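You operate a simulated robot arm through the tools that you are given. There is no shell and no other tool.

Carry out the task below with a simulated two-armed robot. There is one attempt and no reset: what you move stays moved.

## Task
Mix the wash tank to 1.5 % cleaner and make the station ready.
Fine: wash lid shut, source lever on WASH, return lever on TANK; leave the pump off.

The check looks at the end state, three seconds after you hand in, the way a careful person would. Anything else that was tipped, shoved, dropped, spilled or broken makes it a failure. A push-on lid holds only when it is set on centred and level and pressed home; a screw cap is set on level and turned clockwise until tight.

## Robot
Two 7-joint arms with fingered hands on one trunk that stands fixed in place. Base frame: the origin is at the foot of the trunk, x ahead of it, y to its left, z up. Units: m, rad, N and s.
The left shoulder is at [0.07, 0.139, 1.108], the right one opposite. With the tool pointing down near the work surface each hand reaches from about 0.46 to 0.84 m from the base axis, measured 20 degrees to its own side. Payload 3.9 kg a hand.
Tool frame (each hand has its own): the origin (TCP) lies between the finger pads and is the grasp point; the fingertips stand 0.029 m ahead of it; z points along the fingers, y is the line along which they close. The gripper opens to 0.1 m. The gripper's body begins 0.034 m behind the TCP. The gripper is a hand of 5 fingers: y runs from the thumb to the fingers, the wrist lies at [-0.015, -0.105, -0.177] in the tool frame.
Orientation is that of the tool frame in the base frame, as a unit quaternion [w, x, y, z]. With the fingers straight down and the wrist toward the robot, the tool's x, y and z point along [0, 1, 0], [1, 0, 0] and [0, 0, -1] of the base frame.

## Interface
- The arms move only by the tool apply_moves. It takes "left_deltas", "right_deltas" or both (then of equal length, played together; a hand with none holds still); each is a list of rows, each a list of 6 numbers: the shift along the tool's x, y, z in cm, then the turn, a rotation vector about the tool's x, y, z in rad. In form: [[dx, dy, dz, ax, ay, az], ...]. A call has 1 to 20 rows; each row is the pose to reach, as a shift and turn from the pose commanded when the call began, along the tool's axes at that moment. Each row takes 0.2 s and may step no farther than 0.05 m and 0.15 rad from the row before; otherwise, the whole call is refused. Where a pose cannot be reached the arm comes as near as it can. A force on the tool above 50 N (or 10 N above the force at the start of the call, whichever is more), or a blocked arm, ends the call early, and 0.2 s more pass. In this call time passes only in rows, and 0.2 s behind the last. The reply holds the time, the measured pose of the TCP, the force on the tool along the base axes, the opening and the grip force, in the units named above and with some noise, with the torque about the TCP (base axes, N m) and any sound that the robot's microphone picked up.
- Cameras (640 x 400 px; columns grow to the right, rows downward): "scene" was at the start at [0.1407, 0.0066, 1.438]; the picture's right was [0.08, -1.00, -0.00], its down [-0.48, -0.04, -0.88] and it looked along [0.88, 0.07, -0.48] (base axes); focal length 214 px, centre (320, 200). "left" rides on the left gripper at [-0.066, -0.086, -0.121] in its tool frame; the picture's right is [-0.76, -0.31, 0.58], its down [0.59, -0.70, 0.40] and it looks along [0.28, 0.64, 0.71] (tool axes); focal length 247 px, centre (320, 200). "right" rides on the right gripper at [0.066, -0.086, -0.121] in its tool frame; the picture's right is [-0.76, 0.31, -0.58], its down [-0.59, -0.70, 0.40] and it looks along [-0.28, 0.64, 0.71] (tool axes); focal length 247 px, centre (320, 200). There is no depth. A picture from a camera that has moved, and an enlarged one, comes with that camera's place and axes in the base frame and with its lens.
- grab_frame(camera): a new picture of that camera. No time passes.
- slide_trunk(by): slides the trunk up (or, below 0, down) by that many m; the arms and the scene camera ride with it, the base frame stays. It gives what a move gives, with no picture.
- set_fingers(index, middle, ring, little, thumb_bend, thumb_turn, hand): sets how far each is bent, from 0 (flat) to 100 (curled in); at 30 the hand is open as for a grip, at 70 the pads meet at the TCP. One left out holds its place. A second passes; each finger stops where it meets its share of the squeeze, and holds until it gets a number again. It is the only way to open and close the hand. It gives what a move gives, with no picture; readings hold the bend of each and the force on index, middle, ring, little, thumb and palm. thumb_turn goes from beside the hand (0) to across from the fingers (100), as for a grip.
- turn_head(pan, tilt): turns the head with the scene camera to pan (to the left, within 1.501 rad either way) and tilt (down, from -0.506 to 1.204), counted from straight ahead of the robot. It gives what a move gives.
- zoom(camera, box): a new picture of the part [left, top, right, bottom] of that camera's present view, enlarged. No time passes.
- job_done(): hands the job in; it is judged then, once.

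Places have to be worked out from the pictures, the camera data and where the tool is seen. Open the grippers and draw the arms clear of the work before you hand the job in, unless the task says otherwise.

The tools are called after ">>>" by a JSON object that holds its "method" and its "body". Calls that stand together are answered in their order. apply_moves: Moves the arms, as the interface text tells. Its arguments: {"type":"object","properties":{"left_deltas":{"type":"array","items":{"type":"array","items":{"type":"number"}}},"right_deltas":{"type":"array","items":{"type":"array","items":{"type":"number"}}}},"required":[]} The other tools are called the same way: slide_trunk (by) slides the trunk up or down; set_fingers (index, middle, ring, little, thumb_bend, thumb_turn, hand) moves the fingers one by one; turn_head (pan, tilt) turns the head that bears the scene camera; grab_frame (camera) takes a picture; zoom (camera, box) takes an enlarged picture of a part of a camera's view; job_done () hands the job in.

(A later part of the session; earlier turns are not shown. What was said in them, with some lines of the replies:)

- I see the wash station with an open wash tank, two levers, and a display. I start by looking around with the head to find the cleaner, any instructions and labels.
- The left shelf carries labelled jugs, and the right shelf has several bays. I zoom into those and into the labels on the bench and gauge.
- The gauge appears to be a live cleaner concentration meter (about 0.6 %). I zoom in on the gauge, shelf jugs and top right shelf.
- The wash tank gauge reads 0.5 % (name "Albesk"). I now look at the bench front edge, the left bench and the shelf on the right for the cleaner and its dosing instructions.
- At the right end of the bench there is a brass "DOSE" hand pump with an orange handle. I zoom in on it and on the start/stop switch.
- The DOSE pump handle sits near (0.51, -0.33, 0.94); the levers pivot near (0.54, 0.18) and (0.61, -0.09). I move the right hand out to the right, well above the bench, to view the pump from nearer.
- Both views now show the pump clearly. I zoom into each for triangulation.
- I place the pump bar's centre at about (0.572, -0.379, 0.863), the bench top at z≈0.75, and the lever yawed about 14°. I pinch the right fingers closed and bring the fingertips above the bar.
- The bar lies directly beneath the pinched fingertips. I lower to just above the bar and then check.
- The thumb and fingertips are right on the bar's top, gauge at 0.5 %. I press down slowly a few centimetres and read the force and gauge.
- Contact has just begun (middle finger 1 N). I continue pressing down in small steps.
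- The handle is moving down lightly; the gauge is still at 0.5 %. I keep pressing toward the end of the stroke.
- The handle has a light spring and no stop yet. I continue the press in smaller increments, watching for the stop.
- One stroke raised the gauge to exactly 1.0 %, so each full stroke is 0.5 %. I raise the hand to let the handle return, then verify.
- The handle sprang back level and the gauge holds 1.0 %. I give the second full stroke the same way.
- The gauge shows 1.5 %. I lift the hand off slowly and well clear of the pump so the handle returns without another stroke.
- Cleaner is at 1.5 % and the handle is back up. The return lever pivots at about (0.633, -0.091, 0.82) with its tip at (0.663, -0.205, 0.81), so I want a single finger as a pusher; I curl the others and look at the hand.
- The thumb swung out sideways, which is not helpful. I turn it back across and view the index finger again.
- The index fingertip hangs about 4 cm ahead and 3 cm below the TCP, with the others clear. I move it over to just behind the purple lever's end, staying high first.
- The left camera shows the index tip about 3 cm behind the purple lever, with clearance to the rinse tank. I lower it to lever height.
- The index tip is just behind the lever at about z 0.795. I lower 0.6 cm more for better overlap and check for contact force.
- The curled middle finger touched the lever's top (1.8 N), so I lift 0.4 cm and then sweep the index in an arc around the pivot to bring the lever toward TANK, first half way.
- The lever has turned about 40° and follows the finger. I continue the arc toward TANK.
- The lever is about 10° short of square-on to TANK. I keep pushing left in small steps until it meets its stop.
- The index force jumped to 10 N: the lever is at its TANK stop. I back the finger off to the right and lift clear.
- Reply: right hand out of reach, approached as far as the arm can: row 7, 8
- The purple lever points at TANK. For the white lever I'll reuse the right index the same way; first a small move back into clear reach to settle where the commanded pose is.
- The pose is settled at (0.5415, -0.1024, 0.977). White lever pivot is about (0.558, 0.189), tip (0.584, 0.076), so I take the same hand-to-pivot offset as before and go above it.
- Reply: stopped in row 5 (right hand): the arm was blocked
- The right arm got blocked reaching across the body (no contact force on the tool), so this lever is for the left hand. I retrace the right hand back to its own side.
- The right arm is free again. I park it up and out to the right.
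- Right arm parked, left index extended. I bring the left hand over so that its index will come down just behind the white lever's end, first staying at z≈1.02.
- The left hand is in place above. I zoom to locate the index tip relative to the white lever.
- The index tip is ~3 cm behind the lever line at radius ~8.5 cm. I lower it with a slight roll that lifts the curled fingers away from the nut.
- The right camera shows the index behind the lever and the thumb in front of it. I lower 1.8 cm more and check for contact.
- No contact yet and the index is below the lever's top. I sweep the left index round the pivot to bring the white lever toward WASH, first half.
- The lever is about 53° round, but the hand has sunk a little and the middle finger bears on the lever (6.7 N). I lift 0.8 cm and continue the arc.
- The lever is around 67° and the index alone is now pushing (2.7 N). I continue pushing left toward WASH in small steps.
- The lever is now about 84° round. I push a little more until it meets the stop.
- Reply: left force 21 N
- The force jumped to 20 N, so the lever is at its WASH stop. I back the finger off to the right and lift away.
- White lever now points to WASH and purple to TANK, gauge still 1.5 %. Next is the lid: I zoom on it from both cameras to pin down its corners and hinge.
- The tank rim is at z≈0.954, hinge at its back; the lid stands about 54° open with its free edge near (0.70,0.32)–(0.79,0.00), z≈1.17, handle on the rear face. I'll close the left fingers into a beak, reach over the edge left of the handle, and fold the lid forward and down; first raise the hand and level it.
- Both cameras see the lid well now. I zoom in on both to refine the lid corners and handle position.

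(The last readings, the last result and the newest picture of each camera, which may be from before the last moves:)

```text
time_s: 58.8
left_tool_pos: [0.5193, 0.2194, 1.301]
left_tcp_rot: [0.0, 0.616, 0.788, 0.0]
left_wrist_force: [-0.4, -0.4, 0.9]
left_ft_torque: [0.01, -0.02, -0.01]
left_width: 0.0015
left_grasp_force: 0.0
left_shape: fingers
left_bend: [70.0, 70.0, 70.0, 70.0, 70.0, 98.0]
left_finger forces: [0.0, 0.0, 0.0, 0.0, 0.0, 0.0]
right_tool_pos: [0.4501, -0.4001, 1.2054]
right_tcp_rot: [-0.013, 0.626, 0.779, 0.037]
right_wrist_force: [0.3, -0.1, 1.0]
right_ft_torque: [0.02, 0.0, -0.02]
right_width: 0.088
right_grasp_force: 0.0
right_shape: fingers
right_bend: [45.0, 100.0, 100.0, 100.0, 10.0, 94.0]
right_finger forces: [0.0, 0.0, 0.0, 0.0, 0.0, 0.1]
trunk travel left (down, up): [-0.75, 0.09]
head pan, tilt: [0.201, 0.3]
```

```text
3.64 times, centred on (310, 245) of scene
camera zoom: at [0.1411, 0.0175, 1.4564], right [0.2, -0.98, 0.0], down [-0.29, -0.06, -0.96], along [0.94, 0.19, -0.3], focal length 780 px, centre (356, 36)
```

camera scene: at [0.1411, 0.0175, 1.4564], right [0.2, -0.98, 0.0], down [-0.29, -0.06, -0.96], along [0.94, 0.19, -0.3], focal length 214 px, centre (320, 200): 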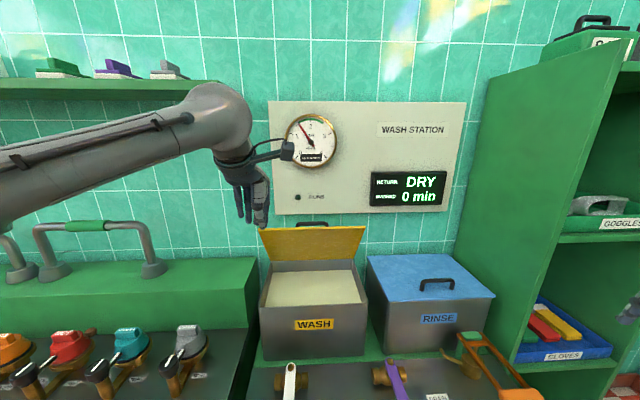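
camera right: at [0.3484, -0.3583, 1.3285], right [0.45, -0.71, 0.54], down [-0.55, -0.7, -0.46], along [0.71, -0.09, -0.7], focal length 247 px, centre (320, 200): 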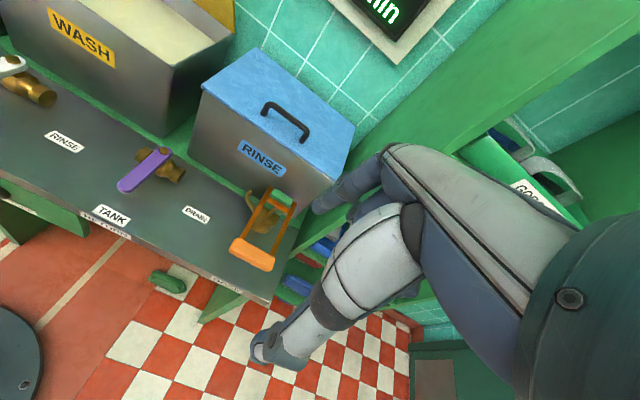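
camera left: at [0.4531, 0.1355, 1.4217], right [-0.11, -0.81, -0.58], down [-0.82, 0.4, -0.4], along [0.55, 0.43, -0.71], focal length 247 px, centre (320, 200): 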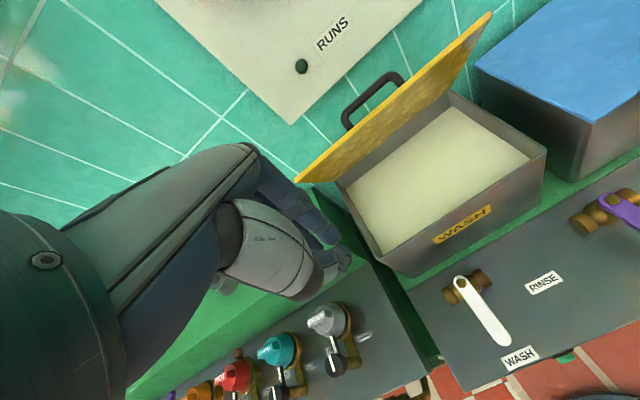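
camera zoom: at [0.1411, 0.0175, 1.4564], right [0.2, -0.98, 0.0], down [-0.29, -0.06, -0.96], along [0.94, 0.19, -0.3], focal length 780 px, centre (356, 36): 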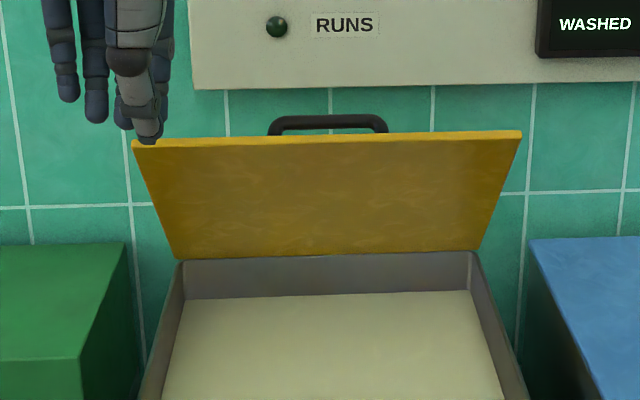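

Refined: lid free edge (0.692,0.320,1.178)–(0.793,0.001,1.172), hinge (0.853,0.366)–(0.934,0.039) at z 0.954, handle ±5 cm about mid width. I pitch the left hand forward 35° and bring the beak over the edge, about 11 cm left of centre, staying above it.

>>> {"method": "apply_moves", "body": {"left_deltas": [[0, 2.0, -0.8, -0.122, 0, 0], [0, 4.1, -1.6, -0.244, 0, 0], [0, 6.2, -2.4, -0.366, 0, 0], [0, 8.2, -3.2, -0.488, 0, 0], [0.05, 10.3, -3.9, -0.61, 0, 0], [0.06, 14.0, -3.9, -0.61, 0, 0], [0.07, 18.0, -3.5, -0.61, 0, 0], [0.08, 21.5, -2.0, -0.61, 0, 0], [0.09, 24.3, 0.0, -0.61, 0, 0]]}}

>>> {"method": "grab_frame", "body": {"camera": "left"}}

>>> {"method": "zoom", "body": {"camera": "scene", "box": [200, 130, 392, 280]}}

>>> {"method": "grab_frame", "body": {"camera": "right"}}

```text
time_s: 60.8
left_tool_pos: [0.7557, 0.2787, 1.2988]
left_tcp_rot: [0.184, 0.587, 0.752, 0.237]
left_wrist_force: [0.4, 0.6, 0.2]
left_ft_torque: [-0.01, -0.02, 0.0]
left_width: 0.0014
left_grasp_force: 0.0
left_shape: fingers
left_bend: [70.0, 70.0, 70.0, 70.0, 70.0, 98.0]
left_finger forces: [0.1, 0.0, 0.0, 0.0, 0.0, 0.0]
right_tool_pos: [0.4522, -0.4001, 1.205]
right_tcp_rot: [-0.014, 0.626, 0.779, 0.036]
right_wrist_force: [0.4, 0.0, -0.5]
right_ft_torque: [-0.03, -0.01, 0.01]
right_width: 0.0881
right_grasp_force: 0.1
right_shape: fingers
right_bend: [45.0, 100.0, 100.0, 100.0, 10.0, 94.0]
right_finger forces: [0.0, 0.1, 0.0, 0.1, 0.1, 0.0]
trunk travel left (down, up): [-0.75, 0.09]
head pan, tilt: [0.201, 0.3]
```

```text
taken
camera left: at [0.6371, 0.1817, 1.349], right [0.26, -0.71, -0.65], down [-0.48, 0.49, -0.73], along [0.84, 0.5, -0.22], focal length 247 px, centre (320, 200)
```

left: 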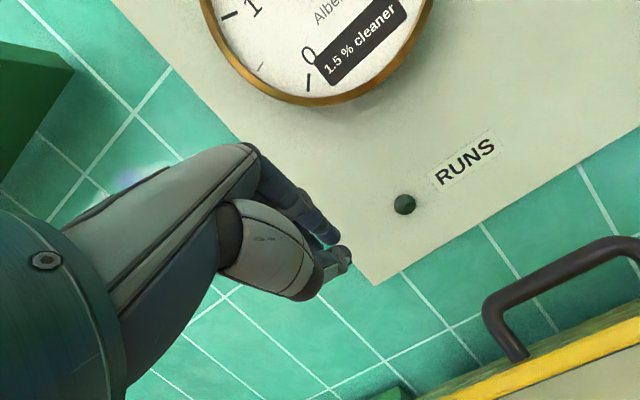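

```text
2.67 times, centred on (296, 205) of scene
camera zoom: at [0.1436, 0.0181, 1.4562], right [0.2, -0.98, 0.0], down [-0.29, -0.06, -0.95], along [0.94, 0.19, -0.3], focal length 572 px, centre (384, 187)
```

zoom: 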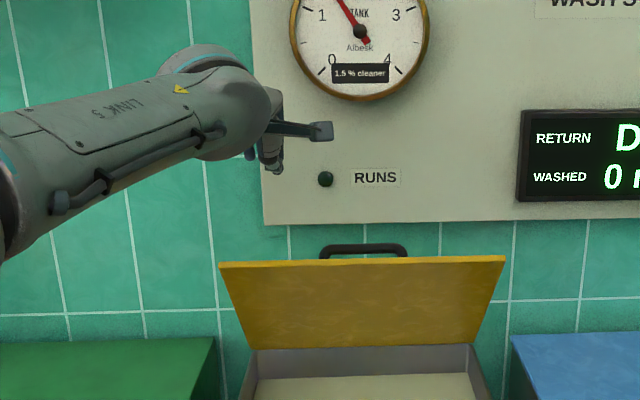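

```text
taken
camera right: at [0.351, -0.3621, 1.3266], right [0.45, -0.71, 0.54], down [-0.55, -0.7, -0.46], along [0.7, -0.09, -0.7], focal length 247 px, centre (320, 200)
```

right: 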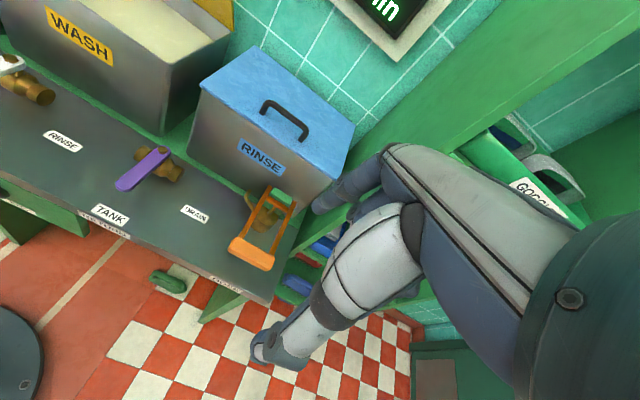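

The beak is past the lid's edge, left of the handle, in front of the panel. I lower it about 10 cm straight down behind the lid's free edge.

>>> {"method": "apply_moves", "body": {"left_deltas": [[0, -1.45, 2.08, 0, 0, 0], [0, -2.9, 4.16, 0, 0, 0], [0, -4.36, 6.24, 0, 0, 0], [0, -5.81, 8.32, 0, 0, 0]]}}

>>> {"method": "grab_frame", "body": {"camera": "left"}}

>>> {"method": "zoom", "body": {"camera": "scene", "box": [200, 150, 392, 300]}}

```text
time_s: 61.8
left_tool_pos: [0.7546, 0.2773, 1.1983]
left_tcp_rot: [0.185, 0.586, 0.752, 0.237]
left_wrist_force: [-0.2, 0.4, 0.1]
left_ft_torque: [0.01, 0.0, 0.0]
left_width: 0.0015
left_grasp_force: 0.1
left_shape: fingers
left_bend: [70.0, 70.0, 70.0, 70.0, 70.0, 98.0]
left_finger forces: [0.0, 0.1, 0.0, 0.0, 0.0, 0.0]
right_tool_pos: [0.4513, -0.3993, 1.2059]
right_tcp_rot: [-0.013, 0.625, 0.779, 0.036]
right_wrist_force: [-0.4, 0.0, -0.8]
right_ft_torque: [-0.03, 0.01, 0.0]
right_width: 0.0882
right_grasp_force: 0.1
right_shape: fingers
right_bend: [45.0, 100.0, 100.0, 100.0, 10.0, 94.0]
right_finger forces: [0.0, 0.0, 0.0, 0.0, 0.0, 0.0]
trunk travel left (down, up): [-0.75, 0.09]
head pan, tilt: [0.201, 0.3]
```

```text
taken
camera left: at [0.6367, 0.1808, 1.2481], right [0.26, -0.71, -0.65], down [-0.48, 0.49, -0.73], along [0.84, 0.5, -0.22], focal length 247 px, centre (320, 200)
```

left: 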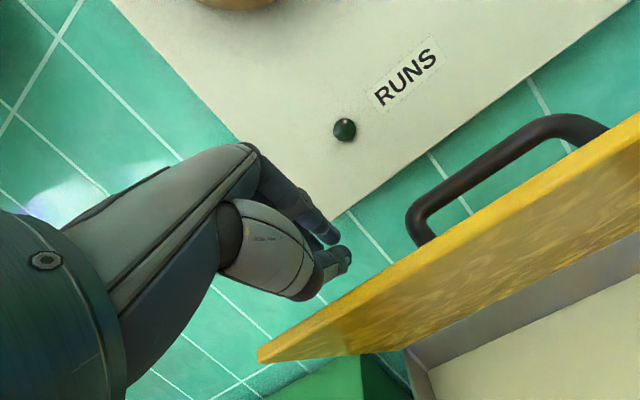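

```text
2.67 times, centred on (296, 225) of scene
camera zoom: at [0.1426, 0.0177, 1.4563], right [0.2, -0.98, 0.0], down [-0.29, -0.06, -0.96], along [0.94, 0.19, -0.3], focal length 572 px, centre (384, 133)
```

zoom: 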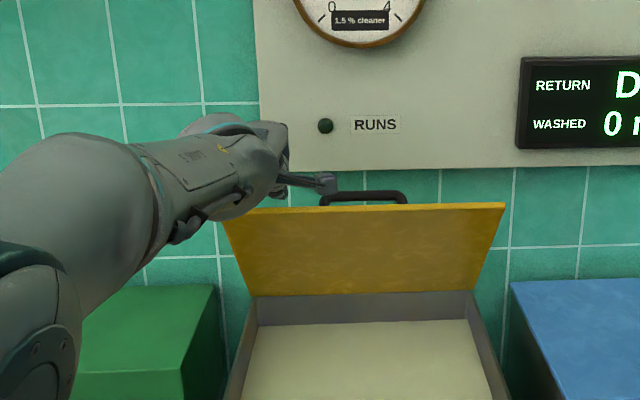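

The beak is right behind the lid's free edge with the handle well to its right. I now draw it forward and down along the lid's arc, first the opening degrees, checking force.

>>> {"method": "apply_moves", "body": {"left_deltas": [[0, -1.4, 0.1, 0, 0, 0], [0, -2.78, 0.18, 0, 0, 0], [0, -3.7, 0.14, 0, 0, 0], [0, -4.68, 0.1, 0, 0, 0], [0, -5.7, 0.15, 0, 0, 0], [0, -6.73, 0.21, 0, 0, 0]]}}

>>> {"method": "grab_frame", "body": {"camera": "left"}}

>>> {"method": "zoom", "body": {"camera": "scene", "box": [200, 150, 392, 300]}}

```text
time_s: 63.2
left_tool_pos: [0.7019, 0.2671, 1.1577]
left_tcp_rot: [0.185, 0.587, 0.752, 0.237]
left_wrist_force: [0.3, -0.6, 1.1]
left_ft_torque: [-0.01, 0.0, 0.03]
left_width: 0.0002
left_grasp_force: 0.6
left_shape: fingers
left_bend: [70.0, 70.0, 70.0, 70.0, 70.0, 98.0]
left_finger forces: [0.0, 0.0, 0.1, 0.0, 0.8, 0.1]
right_tool_pos: [0.45, -0.4007, 1.2064]
right_tcp_rot: [-0.012, 0.625, 0.779, 0.035]
right_wrist_force: [-0.1, -0.5, 0.1]
right_ft_torque: [-0.01, 0.02, -0.05]
right_width: 0.0879
right_grasp_force: 0.0
right_shape: fingers
right_bend: [45.0, 100.0, 100.0, 100.0, 10.0, 94.0]
right_finger forces: [0.0, 0.0, 0.0, 0.1, 0.0, 0.0]
trunk travel left (down, up): [-0.75, 0.09]
head pan, tilt: [0.201, 0.3]
```

```text
taken
camera left: at [0.5826, 0.1692, 1.2086], right [0.26, -0.71, -0.65], down [-0.48, 0.49, -0.73], along [0.84, 0.5, -0.22], focal length 247 px, centre (320, 200)
```

left: 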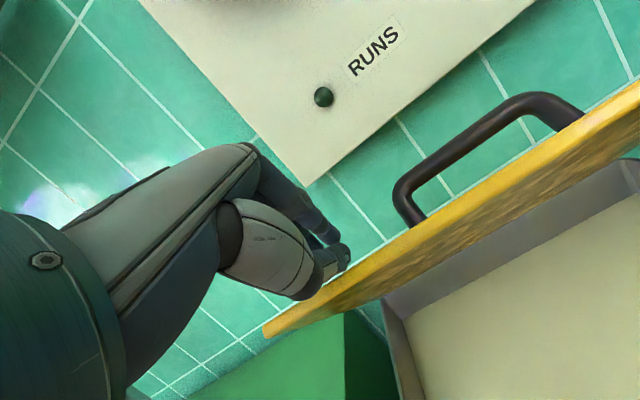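

```text
2.67 times, centred on (296, 225) of scene
camera zoom: at [0.1413, 0.0179, 1.4564], right [0.2, -0.98, 0.0], down [-0.29, -0.06, -0.96], along [0.94, 0.19, -0.3], focal length 572 px, centre (384, 133)
```

zoom: 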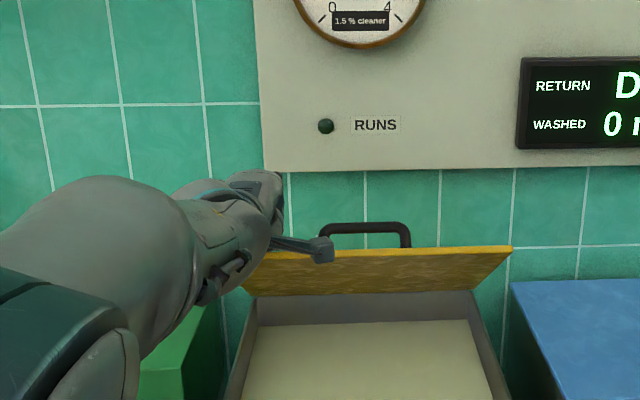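

The lid is following with under 1 N of push. I continue along the arc to about 20°.

>>> {"method": "apply_moves", "body": {"left_deltas": [[0, -1.0, 0.13, 0, 0, 0], [0, -2.03, 0.27, 0, 0, 0], [0, -3.0, 0.5, 0, 0, 0], [0, -4.03, 0.72, 0, 0, 0], [0, -5.0, 1.03, 0, 0, 0], [0, -6.0, 1.35, 0, 0, 0], [0, -7.0, 1.75, 0, 0, 0], [0, -7.89, 2.15, 0, 0, 0], [0, -8.8, 2.6, 0, 0, 0], [0, -9.73, 3.09, 0, 0, 0]]}}

>>> {"method": "grab_frame", "body": {"camera": "left"}}

>>> {"method": "zoom", "body": {"camera": "scene", "box": [200, 180, 392, 330]}}

```text
time_s: 65.4
left_tool_pos: [0.6419, 0.2562, 1.077]
left_tcp_rot: [0.192, 0.58, 0.758, 0.228]
left_wrist_force: [0.7, -0.3, 1.4]
left_ft_torque: [0.03, -0.03, -0.02]
left_width: 0.0001
left_grasp_force: 0.2
left_shape: fingers
left_bend: [70.0, 70.0, 70.0, 70.0, 71.0, 98.0]
left_finger forces: [0.0, 0.1, 0.0, 0.1, 0.6, 0.1]
right_tool_pos: [0.4506, -0.3994, 1.2061]
right_tcp_rot: [-0.013, 0.626, 0.779, 0.035]
right_wrist_force: [-0.6, -0.4, -0.4]
right_ft_torque: [0.0, 0.0, -0.01]
right_width: 0.0877
right_grasp_force: 0.1
right_shape: fingers
right_bend: [45.0, 100.0, 100.0, 100.0, 10.0, 94.0]
right_finger forces: [0.2, 0.0, 0.0, 0.0, 0.1, 0.0]
trunk travel left (down, up): [-0.75, 0.09]
head pan, tilt: [0.201, 0.3]
```

```text
taken
camera left: at [0.5242, 0.1589, 1.1299], right [0.27, -0.73, -0.63], down [-0.48, 0.46, -0.74], along [0.83, 0.51, -0.23], focal length 247 px, centre (320, 200)
```

left: 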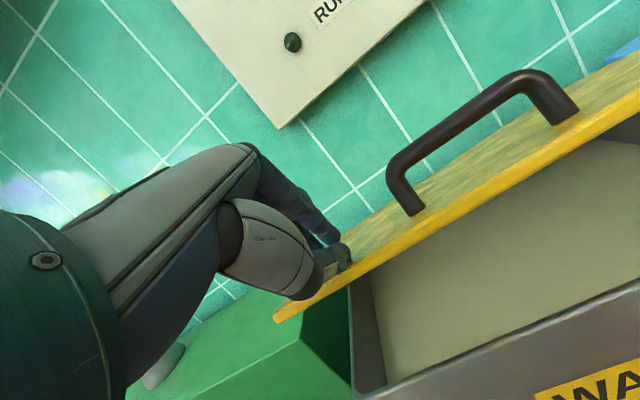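

```text
2.67 times, centred on (296, 255) of scene
camera zoom: at [0.1415, 0.0181, 1.4564], right [0.2, -0.98, 0.0], down [-0.29, -0.06, -0.96], along [0.94, 0.19, -0.3], focal length 572 px, centre (384, 53)
```

zoom: 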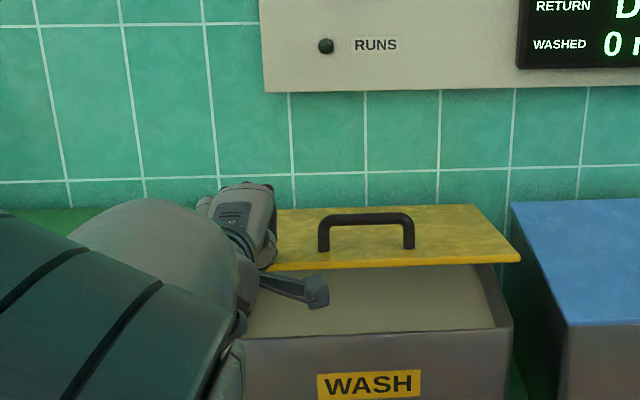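

The lid is now about 18° open. I continue lowering it along the arc toward closed.

>>> {"method": "apply_moves", "body": {"left_deltas": [[0, -0.86, 0.56, 0, 0, 0], [0, -1.72, 1.12, 0, 0, 0], [0, -2.5, 1.74, 0, 0, 0], [0, -3.35, 2.37, 0, 0, 0], [0, -4.1, 3.08, 0, 0, 0], [0, -4.87, 3.79, 0, 0, 0]]}}

>>> {"method": "grab_frame", "body": {"camera": "left"}}

>>> {"method": "zoom", "body": {"camera": "scene", "box": [200, 180, 392, 330]}}

```text
time_s: 66.8
left_tool_pos: [0.6261, 0.2548, 1.0273]
left_tcp_rot: [0.203, 0.573, 0.76, 0.228]
left_wrist_force: [1.0, -0.9, 0.3]
left_ft_torque: [-0.02, -0.02, -0.02]
left_width: 0.0002
left_grasp_force: 0.0
left_shape: fingers
left_bend: [70.0, 70.0, 70.0, 70.0, 71.0, 98.0]
left_finger forces: [0.0, 0.1, 0.1, 0.0, 0.6, 0.1]
right_tool_pos: [0.4512, -0.3993, 1.2062]
right_tcp_rot: [-0.013, 0.626, 0.779, 0.035]
right_wrist_force: [0.3, -0.7, -0.4]
right_ft_torque: [0.04, 0.0, 0.03]
right_width: 0.088
right_grasp_force: 0.1
right_shape: fingers
right_bend: [45.0, 100.0, 100.0, 100.0, 10.0, 94.0]
right_finger forces: [0.0, 0.1, 0.0, 0.1, 0.1, 0.0]
trunk travel left (down, up): [-0.75, 0.09]
head pan, tilt: [0.201, 0.3]
```

```text
taken
camera left: at [0.5067, 0.1563, 1.0797], right [0.29, -0.74, -0.61], down [-0.47, 0.44, -0.76], along [0.83, 0.51, -0.22], focal length 247 px, centre (320, 200)
```

left: 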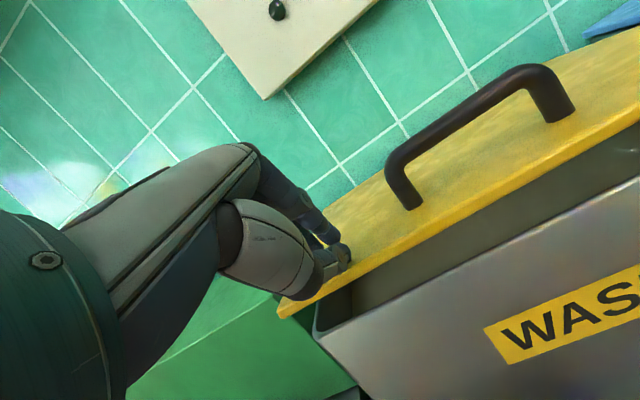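

```text
2.67 times, centred on (296, 255) of scene
camera zoom: at [0.1417, 0.0181, 1.4564], right [0.2, -0.98, 0.0], down [-0.29, -0.06, -0.96], along [0.94, 0.19, -0.3], focal length 572 px, centre (384, 53)
```

zoom: 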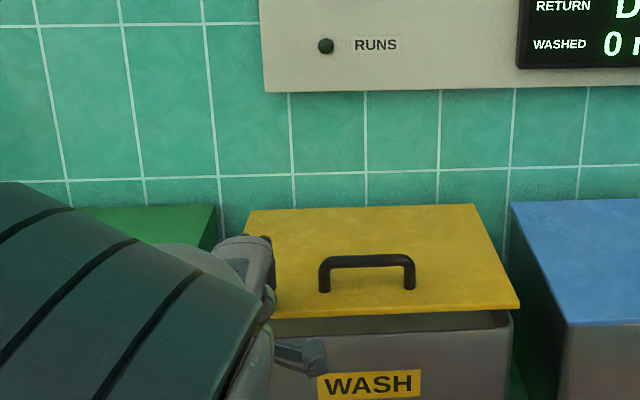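

About 6° remain. I press straight down in small steps until the lid meets the rim.

>>> {"method": "apply_moves", "body": {"left_deltas": [[0, -0.29, 0.41, 0, 0, 0], [0, -0.58, 0.81, 0, 0, 0], [0, -0.87, 1.22, 0, 0, 0], [0, -1.16, 1.62, 0, 0, 0], [0, -1.45, 2.03, 0, 0, 0]]}}

>>> {"method": "grab_frame", "body": {"camera": "left"}}

>>> {"method": "zoom", "body": {"camera": "scene", "box": [200, 180, 392, 330]}}

```text
time_s: 68.0
left_tool_pos: [0.6277, 0.2508, 1.0033]
left_tcp_rot: [0.2, 0.576, 0.757, 0.233]
left_wrist_force: [0.5, 0.1, 0.4]
left_ft_torque: [-0.01, 0.0, -0.01]
left_width: 0.0003
left_grasp_force: 0.7
left_shape: fingers
left_bend: [70.0, 70.0, 70.0, 70.0, 70.0, 98.0]
left_finger forces: [0.0, 0.0, 0.0, 0.1, 0.6, 0.0]
right_tool_pos: [0.4505, -0.4, 1.2054]
right_tcp_rot: [-0.013, 0.626, 0.779, 0.035]
right_wrist_force: [0.5, -0.4, -0.1]
right_ft_torque: [0.01, 0.01, -0.02]
right_width: 0.088
right_grasp_force: 0.0
right_shape: fingers
right_bend: [45.0, 100.0, 100.0, 100.0, 10.0, 94.0]
right_finger forces: [0.0, 0.1, 0.1, 0.1, 0.1, 0.1]
trunk travel left (down, up): [-0.75, 0.09]
head pan, tilt: [0.201, 0.3]
```

```text
taken
camera left: at [0.5075, 0.1537, 1.0546], right [0.28, -0.73, -0.62], down [-0.47, 0.46, -0.75], along [0.84, 0.51, -0.21], focal length 247 px, centre (320, 200)
```

left: 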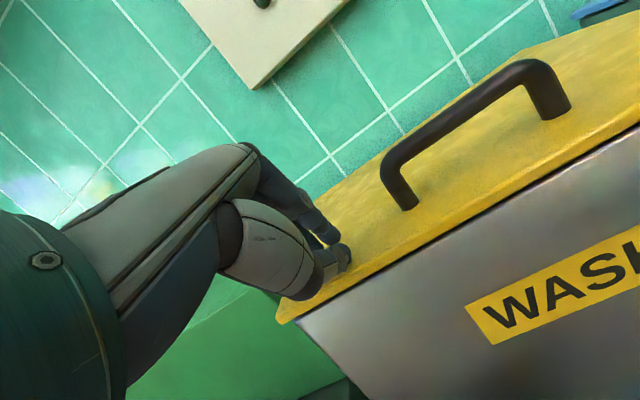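

```text
2.67 times, centred on (296, 255) of scene
camera zoom: at [0.1416, 0.0181, 1.4564], right [0.2, -0.98, 0.0], down [-0.29, -0.06, -0.96], along [0.94, 0.19, -0.3], focal length 572 px, centre (384, 53)
```

zoom: 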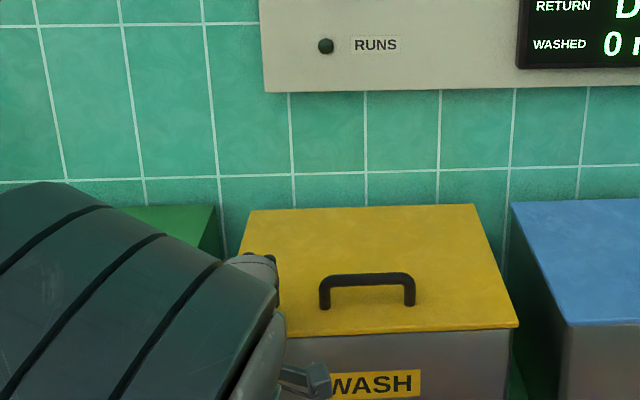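

The lid is almost flush. I press a bit further to seat it, watching the force.

>>> {"method": "apply_moves", "body": {"left_deltas": [[0, -0.29, 0.41, 0, 0, 0], [0, -0.58, 0.81, 0, 0, 0], [0, -0.75, 1.05, 0, 0, 0], [0, -0.87, 1.22, 0, 0, 0]]}}

>>> {"method": "grab_frame", "body": {"camera": "left"}}

>>> {"method": "zoom", "body": {"camera": "scene", "box": [200, 180, 392, 330]}}

```text
time_s: 69.0
left_tool_pos: [0.6231, 0.2494, 0.9898]
left_tcp_rot: [0.198, 0.578, 0.755, 0.239]
left_wrist_force: [-2.0, -0.9, 25.1]
left_ft_torque: [0.05, -0.35, 0.01]
left_width: 0.0
left_grasp_force: 14.4
left_shape: fingers
left_bend: [66.0, 69.0, 70.0, 70.0, 76.0, 98.0]
left_finger forces: [0.1, 8.2, 0.0, 0.0, 21.5, 0.0]
right_tool_pos: [0.4476, -0.4024, 1.208]
right_tcp_rot: [-0.011, 0.626, 0.779, 0.039]
right_wrist_force: [-0.5, 0.2, 0.3]
right_ft_torque: [-0.02, 0.0, 0.0]
right_width: 0.088
right_grasp_force: 0.0
right_shape: fingers
right_bend: [45.0, 100.0, 100.0, 100.0, 10.0, 94.0]
right_finger forces: [0.1, 0.1, 0.0, 0.0, 0.0, 0.0]
trunk travel left (down, up): [-0.75, 0.09]
head pan, tilt: [0.201, 0.3]
```

```text
taken
camera left: at [0.5041, 0.1524, 1.0401], right [0.29, -0.72, -0.63], down [-0.47, 0.47, -0.75], along [0.84, 0.51, -0.2], focal length 247 px, centre (320, 200)
```

left: 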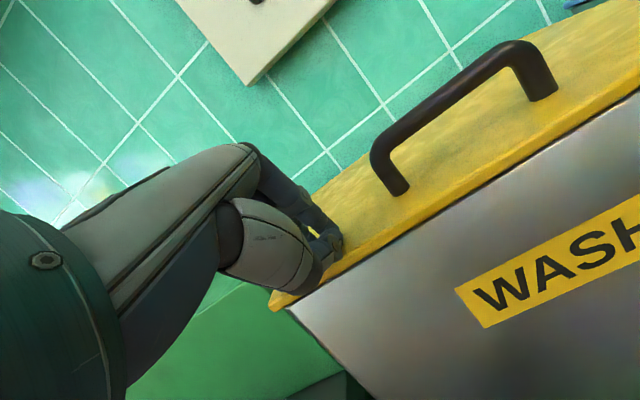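

```text
2.67 times, centred on (296, 255) of scene
camera zoom: at [0.1365, 0.0163, 1.4572], right [0.2, -0.98, 0.0], down [-0.29, -0.06, -0.96], along [0.94, 0.19, -0.29], focal length 572 px, centre (384, 53)
```

zoom: 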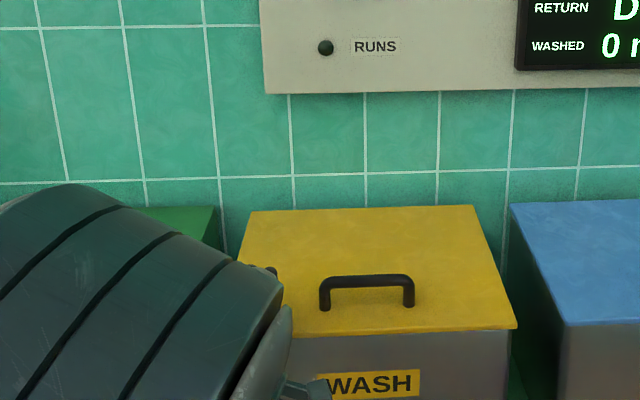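

The press reached 25 N: the lid is seated on its rim. I lift the hand straight up off the lid and check that it stays shut.

>>> {"method": "apply_moves", "body": {"left_deltas": [[0, 0.58, -0.81, 0, 0, 0], [0, 1.74, -2.43, 0, 0, 0], [0, 3.5, -4.87, 0, 0, 0], [0, 5.2, -7.3, 0, 0, 0], [0, 7.0, -9.8, 0, 0, 0]]}}

>>> {"method": "grab_frame", "body": {"camera": "left"}}

>>> {"method": "zoom", "body": {"camera": "scene", "box": [200, 180, 392, 330]}}

```text
time_s: 70.2
left_tool_pos: [0.6228, 0.2469, 1.0988]
left_tcp_rot: [0.184, 0.587, 0.751, 0.238]
left_wrist_force: [0.1, -0.5, 0.2]
left_ft_torque: [0.0, 0.03, 0.01]
left_width: 0.0011
left_grasp_force: 0.0
left_shape: fingers
left_bend: [70.0, 70.0, 70.0, 70.0, 70.0, 98.0]
left_finger forces: [0.0, 0.0, 0.0, 0.0, 0.0, 0.0]
right_tool_pos: [0.4497, -0.4007, 1.2059]
right_tcp_rot: [-0.012, 0.626, 0.779, 0.037]
right_wrist_force: [-0.2, 0.0, -0.6]
right_ft_torque: [0.01, 0.01, 0.0]
right_width: 0.0881
right_grasp_force: 0.1
right_shape: fingers
right_bend: [45.0, 100.0, 100.0, 100.0, 10.0, 94.0]
right_finger forces: [0.0, 0.1, 0.1, 0.1, 0.0, 0.1]
trunk travel left (down, up): [-0.75, 0.09]
head pan, tilt: [0.201, 0.3]
```

```text
taken
camera left: at [0.5043, 0.1493, 1.1489], right [0.26, -0.71, -0.65], down [-0.48, 0.49, -0.73], along [0.84, 0.5, -0.22], focal length 247 px, centre (320, 200)
```

left: 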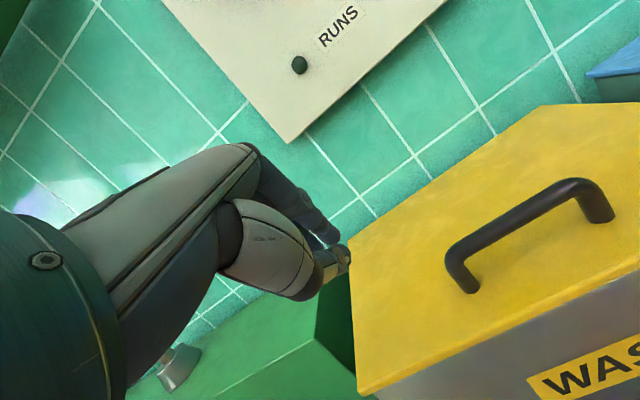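

```text
2.67 times, centred on (296, 255) of scene
camera zoom: at [0.1403, 0.0175, 1.4565], right [0.2, -0.98, 0.0], down [-0.29, -0.06, -0.96], along [0.94, 0.19, -0.29], focal length 572 px, centre (384, 53)
```

zoom: 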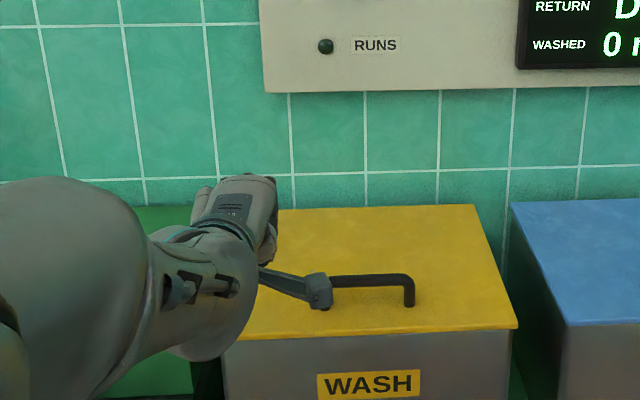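

The lid stays flat and shut. I withdraw the left arm up and back toward its starting pose and level the hand.

>>> {"method": "apply_moves", "body": {"left_deltas": [[0.4, 0.3, -3.6, 0.05, 0, 0], [0.9, 0.6, -7.3, 0.15, 0, 0], [1.4, 0.9, -10.9, 0.25, 0, 0], [1.8, 1.2, -14.6, 0.35, 0, 0], [2.3, 1.5, -18.2, 0.45, 0, 0], [2.8, 1.8, -21.9, 0.55, 0, 0], [3.2, 2.1, -25.5, 0.61, 0, 0]]}}

>>> {"method": "set_fingers", "body": {"hand": "left", "index": 30, "middle": 30, "ring": 30, "little": 30, "thumb_bend": 30}}

>>> {"method": "set_fingers", "body": {"hand": "right", "index": 30, "middle": 30, "ring": 30, "little": 30, "thumb_bend": 30}}

>>> {"method": "turn_head", "body": {"pan": 0.0, "tilt": 0.6}}

>>> {"method": "grab_frame", "body": {"camera": "scene"}}

>>> {"method": "grab_frame", "body": {"camera": "left"}}

>>> {"method": "grab_frame", "body": {"camera": "right"}}

```text
time_s: 71.8
left_tool_pos: [0.5323, 0.2934, 1.3273]
left_tcp_rot: [0.01, 0.616, 0.787, -0.007]
left_wrist_force: [-0.5, -0.3, 0.7]
left_ft_torque: [-0.05, 0.02, -0.03]
left_width: 0.0014
left_grasp_force: 0.0
left_shape: fingers
left_bend: [70.0, 70.0, 70.0, 70.0, 70.0, 98.0]
left_finger forces: [0.0, 0.1, 0.1, 0.0, 0.0, 0.1]
left hand out of reach, approached as far as the arm can: row 1, 2, 3, 4, 5, 6, 7
right_tool_pos: [0.4505, -0.399, 1.2063]
right_tcp_rot: [-0.013, 0.626, 0.779, 0.035]
right_wrist_force: [0.1, 0.7, 0.4]
right_ft_torque: [0.0, 0.03, -0.03]
right_width: 0.0878
right_grasp_force: 0.0
right_shape: fingers
right_bend: [45.0, 100.0, 100.0, 100.0, 10.0, 94.0]
right_finger forces: [0.0, 0.0, 0.0, 0.1, 0.0, 0.1]
trunk travel left (down, up): [-0.75, 0.09]
head pan, tilt: [0.201, 0.3]
```

```text
time_s: 72.8
left_tool_pos: [0.5309, 0.2932, 1.324]
left_tcp_rot: [0.008, 0.615, 0.789, -0.007]
left_wrist_force: [0.6, 0.2, 0.6]
left_ft_torque: [-0.04, -0.02, 0.0]
left_width: 0.0986
left_grasp_force: 0.1
left_shape: fingers
left_bend: [30.0, 30.0, 30.0, 30.0, 30.0, 98.0]
left_finger forces: [0.0, 0.0, 0.0, 0.1, 0.0, 0.1]
right_tool_pos: [0.4506, -0.3994, 1.2056]
right_tcp_rot: [-0.012, 0.626, 0.779, 0.036]
right_wrist_force: [0.1, 1.1, -0.1]
right_ft_torque: [0.01, 0.01, -0.04]
right_width: 0.088
right_grasp_force: 0.0
right_shape: fingers
right_bend: [45.0, 100.0, 100.0, 100.0, 10.0, 94.0]
right_finger forces: [0.1, 0.0, 0.1, 0.0, 0.0, 0.1]
trunk travel left (down, up): [-0.75, 0.09]
head pan, tilt: [0.201, 0.3]
```

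```text
time_s: 73.8
left_tool_pos: [0.533, 0.2935, 1.3234]
left_tcp_rot: [0.008, 0.614, 0.789, -0.008]
left_wrist_force: [-0.2, 0.8, -0.6]
left_ft_torque: [0.0, 0.0, 0.0]
left_width: 0.0984
left_grasp_force: 0.0
left_shape: fingers
left_bend: [30.0, 30.0, 30.0, 30.0, 30.0, 98.0]
left_finger forces: [0.1, 0.0, 0.0, 0.1, 0.1, 0.1]
right_tool_pos: [0.4509, -0.3997, 1.2056]
right_tcp_rot: [-0.013, 0.625, 0.779, 0.037]
right_wrist_force: [0.1, 0.9, -0.4]
right_ft_torque: [-0.01, 0.02, -0.02]
right_width: 0.0989
right_grasp_force: 0.0
right_shape: fingers
right_bend: [30.0, 30.0, 30.0, 30.0, 30.0, 96.0]
right_finger forces: [0.0, 0.0, 0.0, 0.0, 0.1, 0.0]
trunk travel left (down, up): [-0.75, 0.09]
head pan, tilt: [0.201, 0.3]
```

```text
time_s: 74.6
left_tool_pos: [0.5323, 0.2926, 1.3239]
left_tcp_rot: [0.008, 0.614, 0.789, -0.008]
left_wrist_force: [0.4, -0.2, -0.7]
left_ft_torque: [0.02, 0.0, 0.01]
left_width: 0.0984
left_grasp_force: 0.2
left_shape: fingers
left_bend: [30.0, 30.0, 30.0, 30.0, 30.0, 98.0]
left_finger forces: [0.0, 0.1, 0.1, 0.0, 0.0, 0.0]
right_tool_pos: [0.4498, -0.4004, 1.2062]
right_tcp_rot: [-0.013, 0.626, 0.779, 0.036]
right_wrist_force: [-0.2, 0.0, 0.1]
right_ft_torque: [-0.01, -0.01, -0.03]
right_width: 0.0987
right_grasp_force: 0.1
right_shape: fingers
right_bend: [30.0, 30.0, 30.0, 30.0, 30.0, 96.0]
right_finger forces: [0.0, 0.0, 0.0, 0.0, 0.0, 0.0]
trunk travel left (down, up): [-0.75, 0.09]
head pan, tilt: [0.0, 0.6]
```

```text
taken
camera scene: at [0.1384, -0.0004, 1.429], right [0.0, -1.0, 0.0], down [-0.56, 0.0, -0.83], along [0.83, 0.0, -0.56], focal length 214 px, centre (320, 200)
```

scene: 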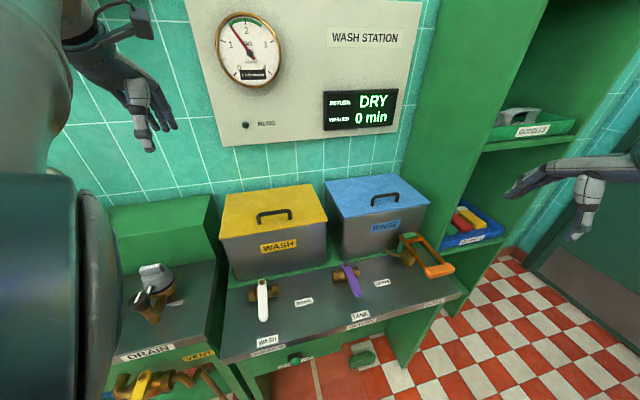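

```text
taken
camera left: at [0.4653, 0.2119, 1.4466], right [-0.11, -0.82, -0.56], down [-0.83, 0.39, -0.41], along [0.55, 0.42, -0.72], focal length 247 px, centre (320, 200)
```

left: 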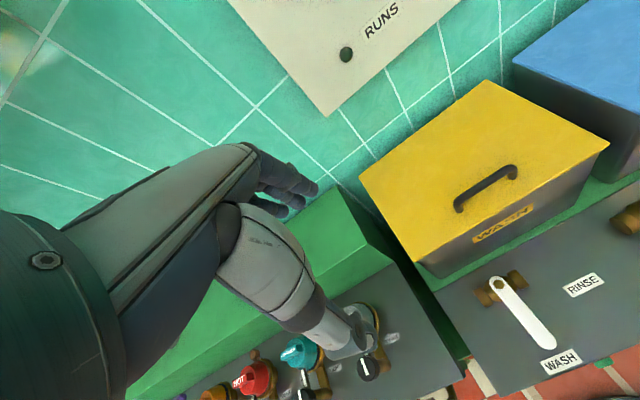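

```text
taken
camera right: at [0.349, -0.362, 1.3272], right [0.45, -0.71, 0.54], down [-0.55, -0.7, -0.46], along [0.71, -0.09, -0.7], focal length 247 px, centre (320, 200)
```

right: 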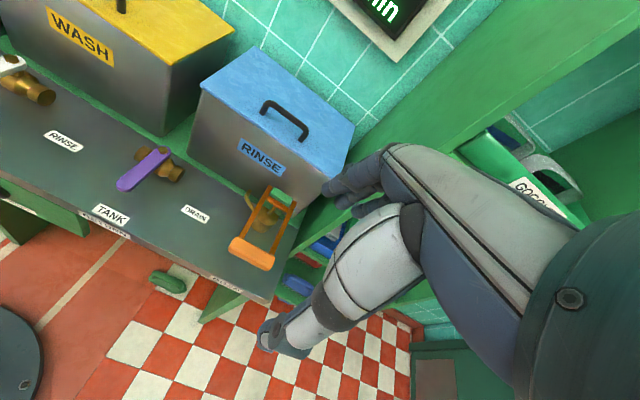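

The lid is shut, levers set, arms clear with open hands. I zoom in for a final check of the gauge, the RUNS light, levers and lid seam.

>>> {"method": "zoom", "body": {"camera": "scene", "box": [205, 0, 405, 140]}}

>>> {"method": "zoom", "body": {"camera": "scene", "box": [210, 170, 460, 360]}}

>>> {"method": "zoom", "body": {"camera": "left", "box": [340, 70, 640, 300]}}

>>> {"method": "zoom", "body": {"camera": "scene", "box": [210, 175, 340, 285]}}

```text
2.86 times, centred on (305, 70) of scene
camera zoom: at [0.1384, -0.0004, 1.429], right [0.0, -1.0, 0.0], down [-0.56, 0.0, -0.83], along [0.83, 0.0, -0.56], focal length 613 px, centre (363, 571)
```

zoom: 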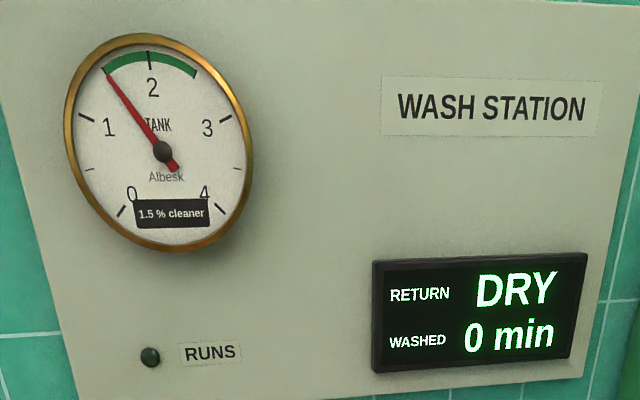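

```text
2.11 times, centred on (335, 265) of scene
camera zoom: at [0.1384, -0.0004, 1.429], right [0.0, -1.0, 0.0], down [-0.56, 0.0, -0.83], along [0.83, 0.0, -0.56], focal length 452 px, centre (288, 63)
```

zoom: 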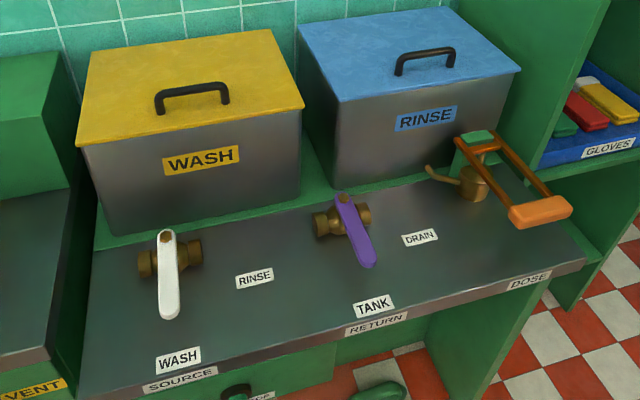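

```text
1.74 times, centred on (490, 185) of left
camera zoom: at [0.4653, 0.2119, 1.4466], right [-0.11, -0.82, -0.56], down [-0.83, 0.39, -0.41], along [0.55, 0.42, -0.72], focal length 430 px, centre (24, 226)
```

zoom: 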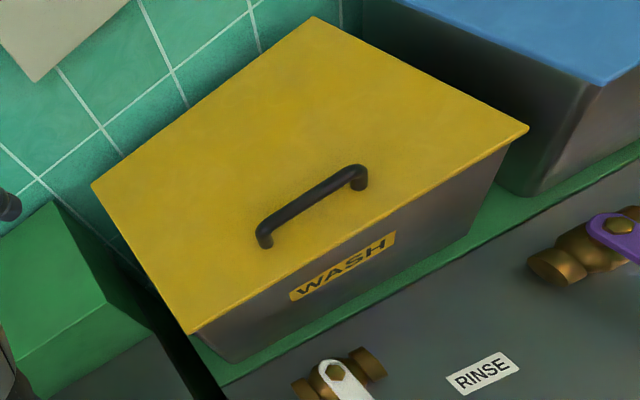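

```text
3.64 times, centred on (275, 230) of scene
camera zoom: at [0.1384, -0.0004, 1.429], right [0.0, -1.0, 0.0], down [-0.56, 0.0, -0.83], along [0.83, 0.0, -0.56], focal length 780 px, centre (484, 91)
```

zoom: 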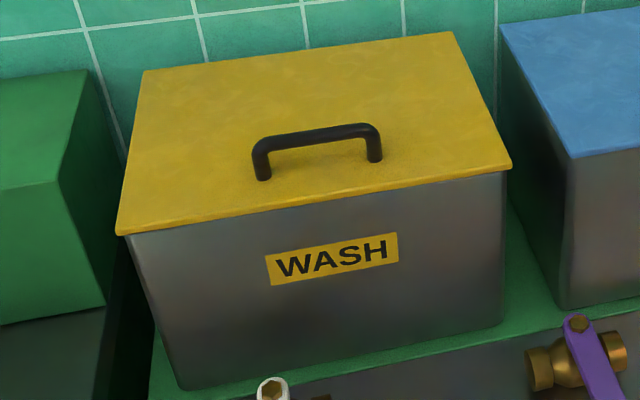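

The gauge reads 1.5 %, the RUNS light is off, and the lid lies flat on the wash tank. The white lever points square at WASH, the purple one at TANK, and the arms are clear with open hands, so I hand the job in.

>>> {"method": "job_done", "body": {}}

```text
The job is handed in.
```

The wash tank is mixed to 1.5 % cleaner and the station is set as you asked. I handed the job in and have no result from the check yet.

- **Cleaner:** two full strokes of the dose pump took the gauge from 0.5 % to 1.5 %. The handle sprang back each time, and the gauge still read 1.5 % in the last picture.
- **Levers:** source is turned to WASH and return to TANK. I pushed each one until it met its stop.
- **Lid:** the wash lid is closed and pressed down with about 25 N. It stayed flat when I let go.
- **Pump:** I never touched the start/stop knob, and the RUNS light is off.

The right arm was blocked once while reaching across the body, with no contact force on the tool, so I turned the source lever with the left hand instead. I saw nothing tipped, shoved or spilled. Both arms are drawn back with the hands open.
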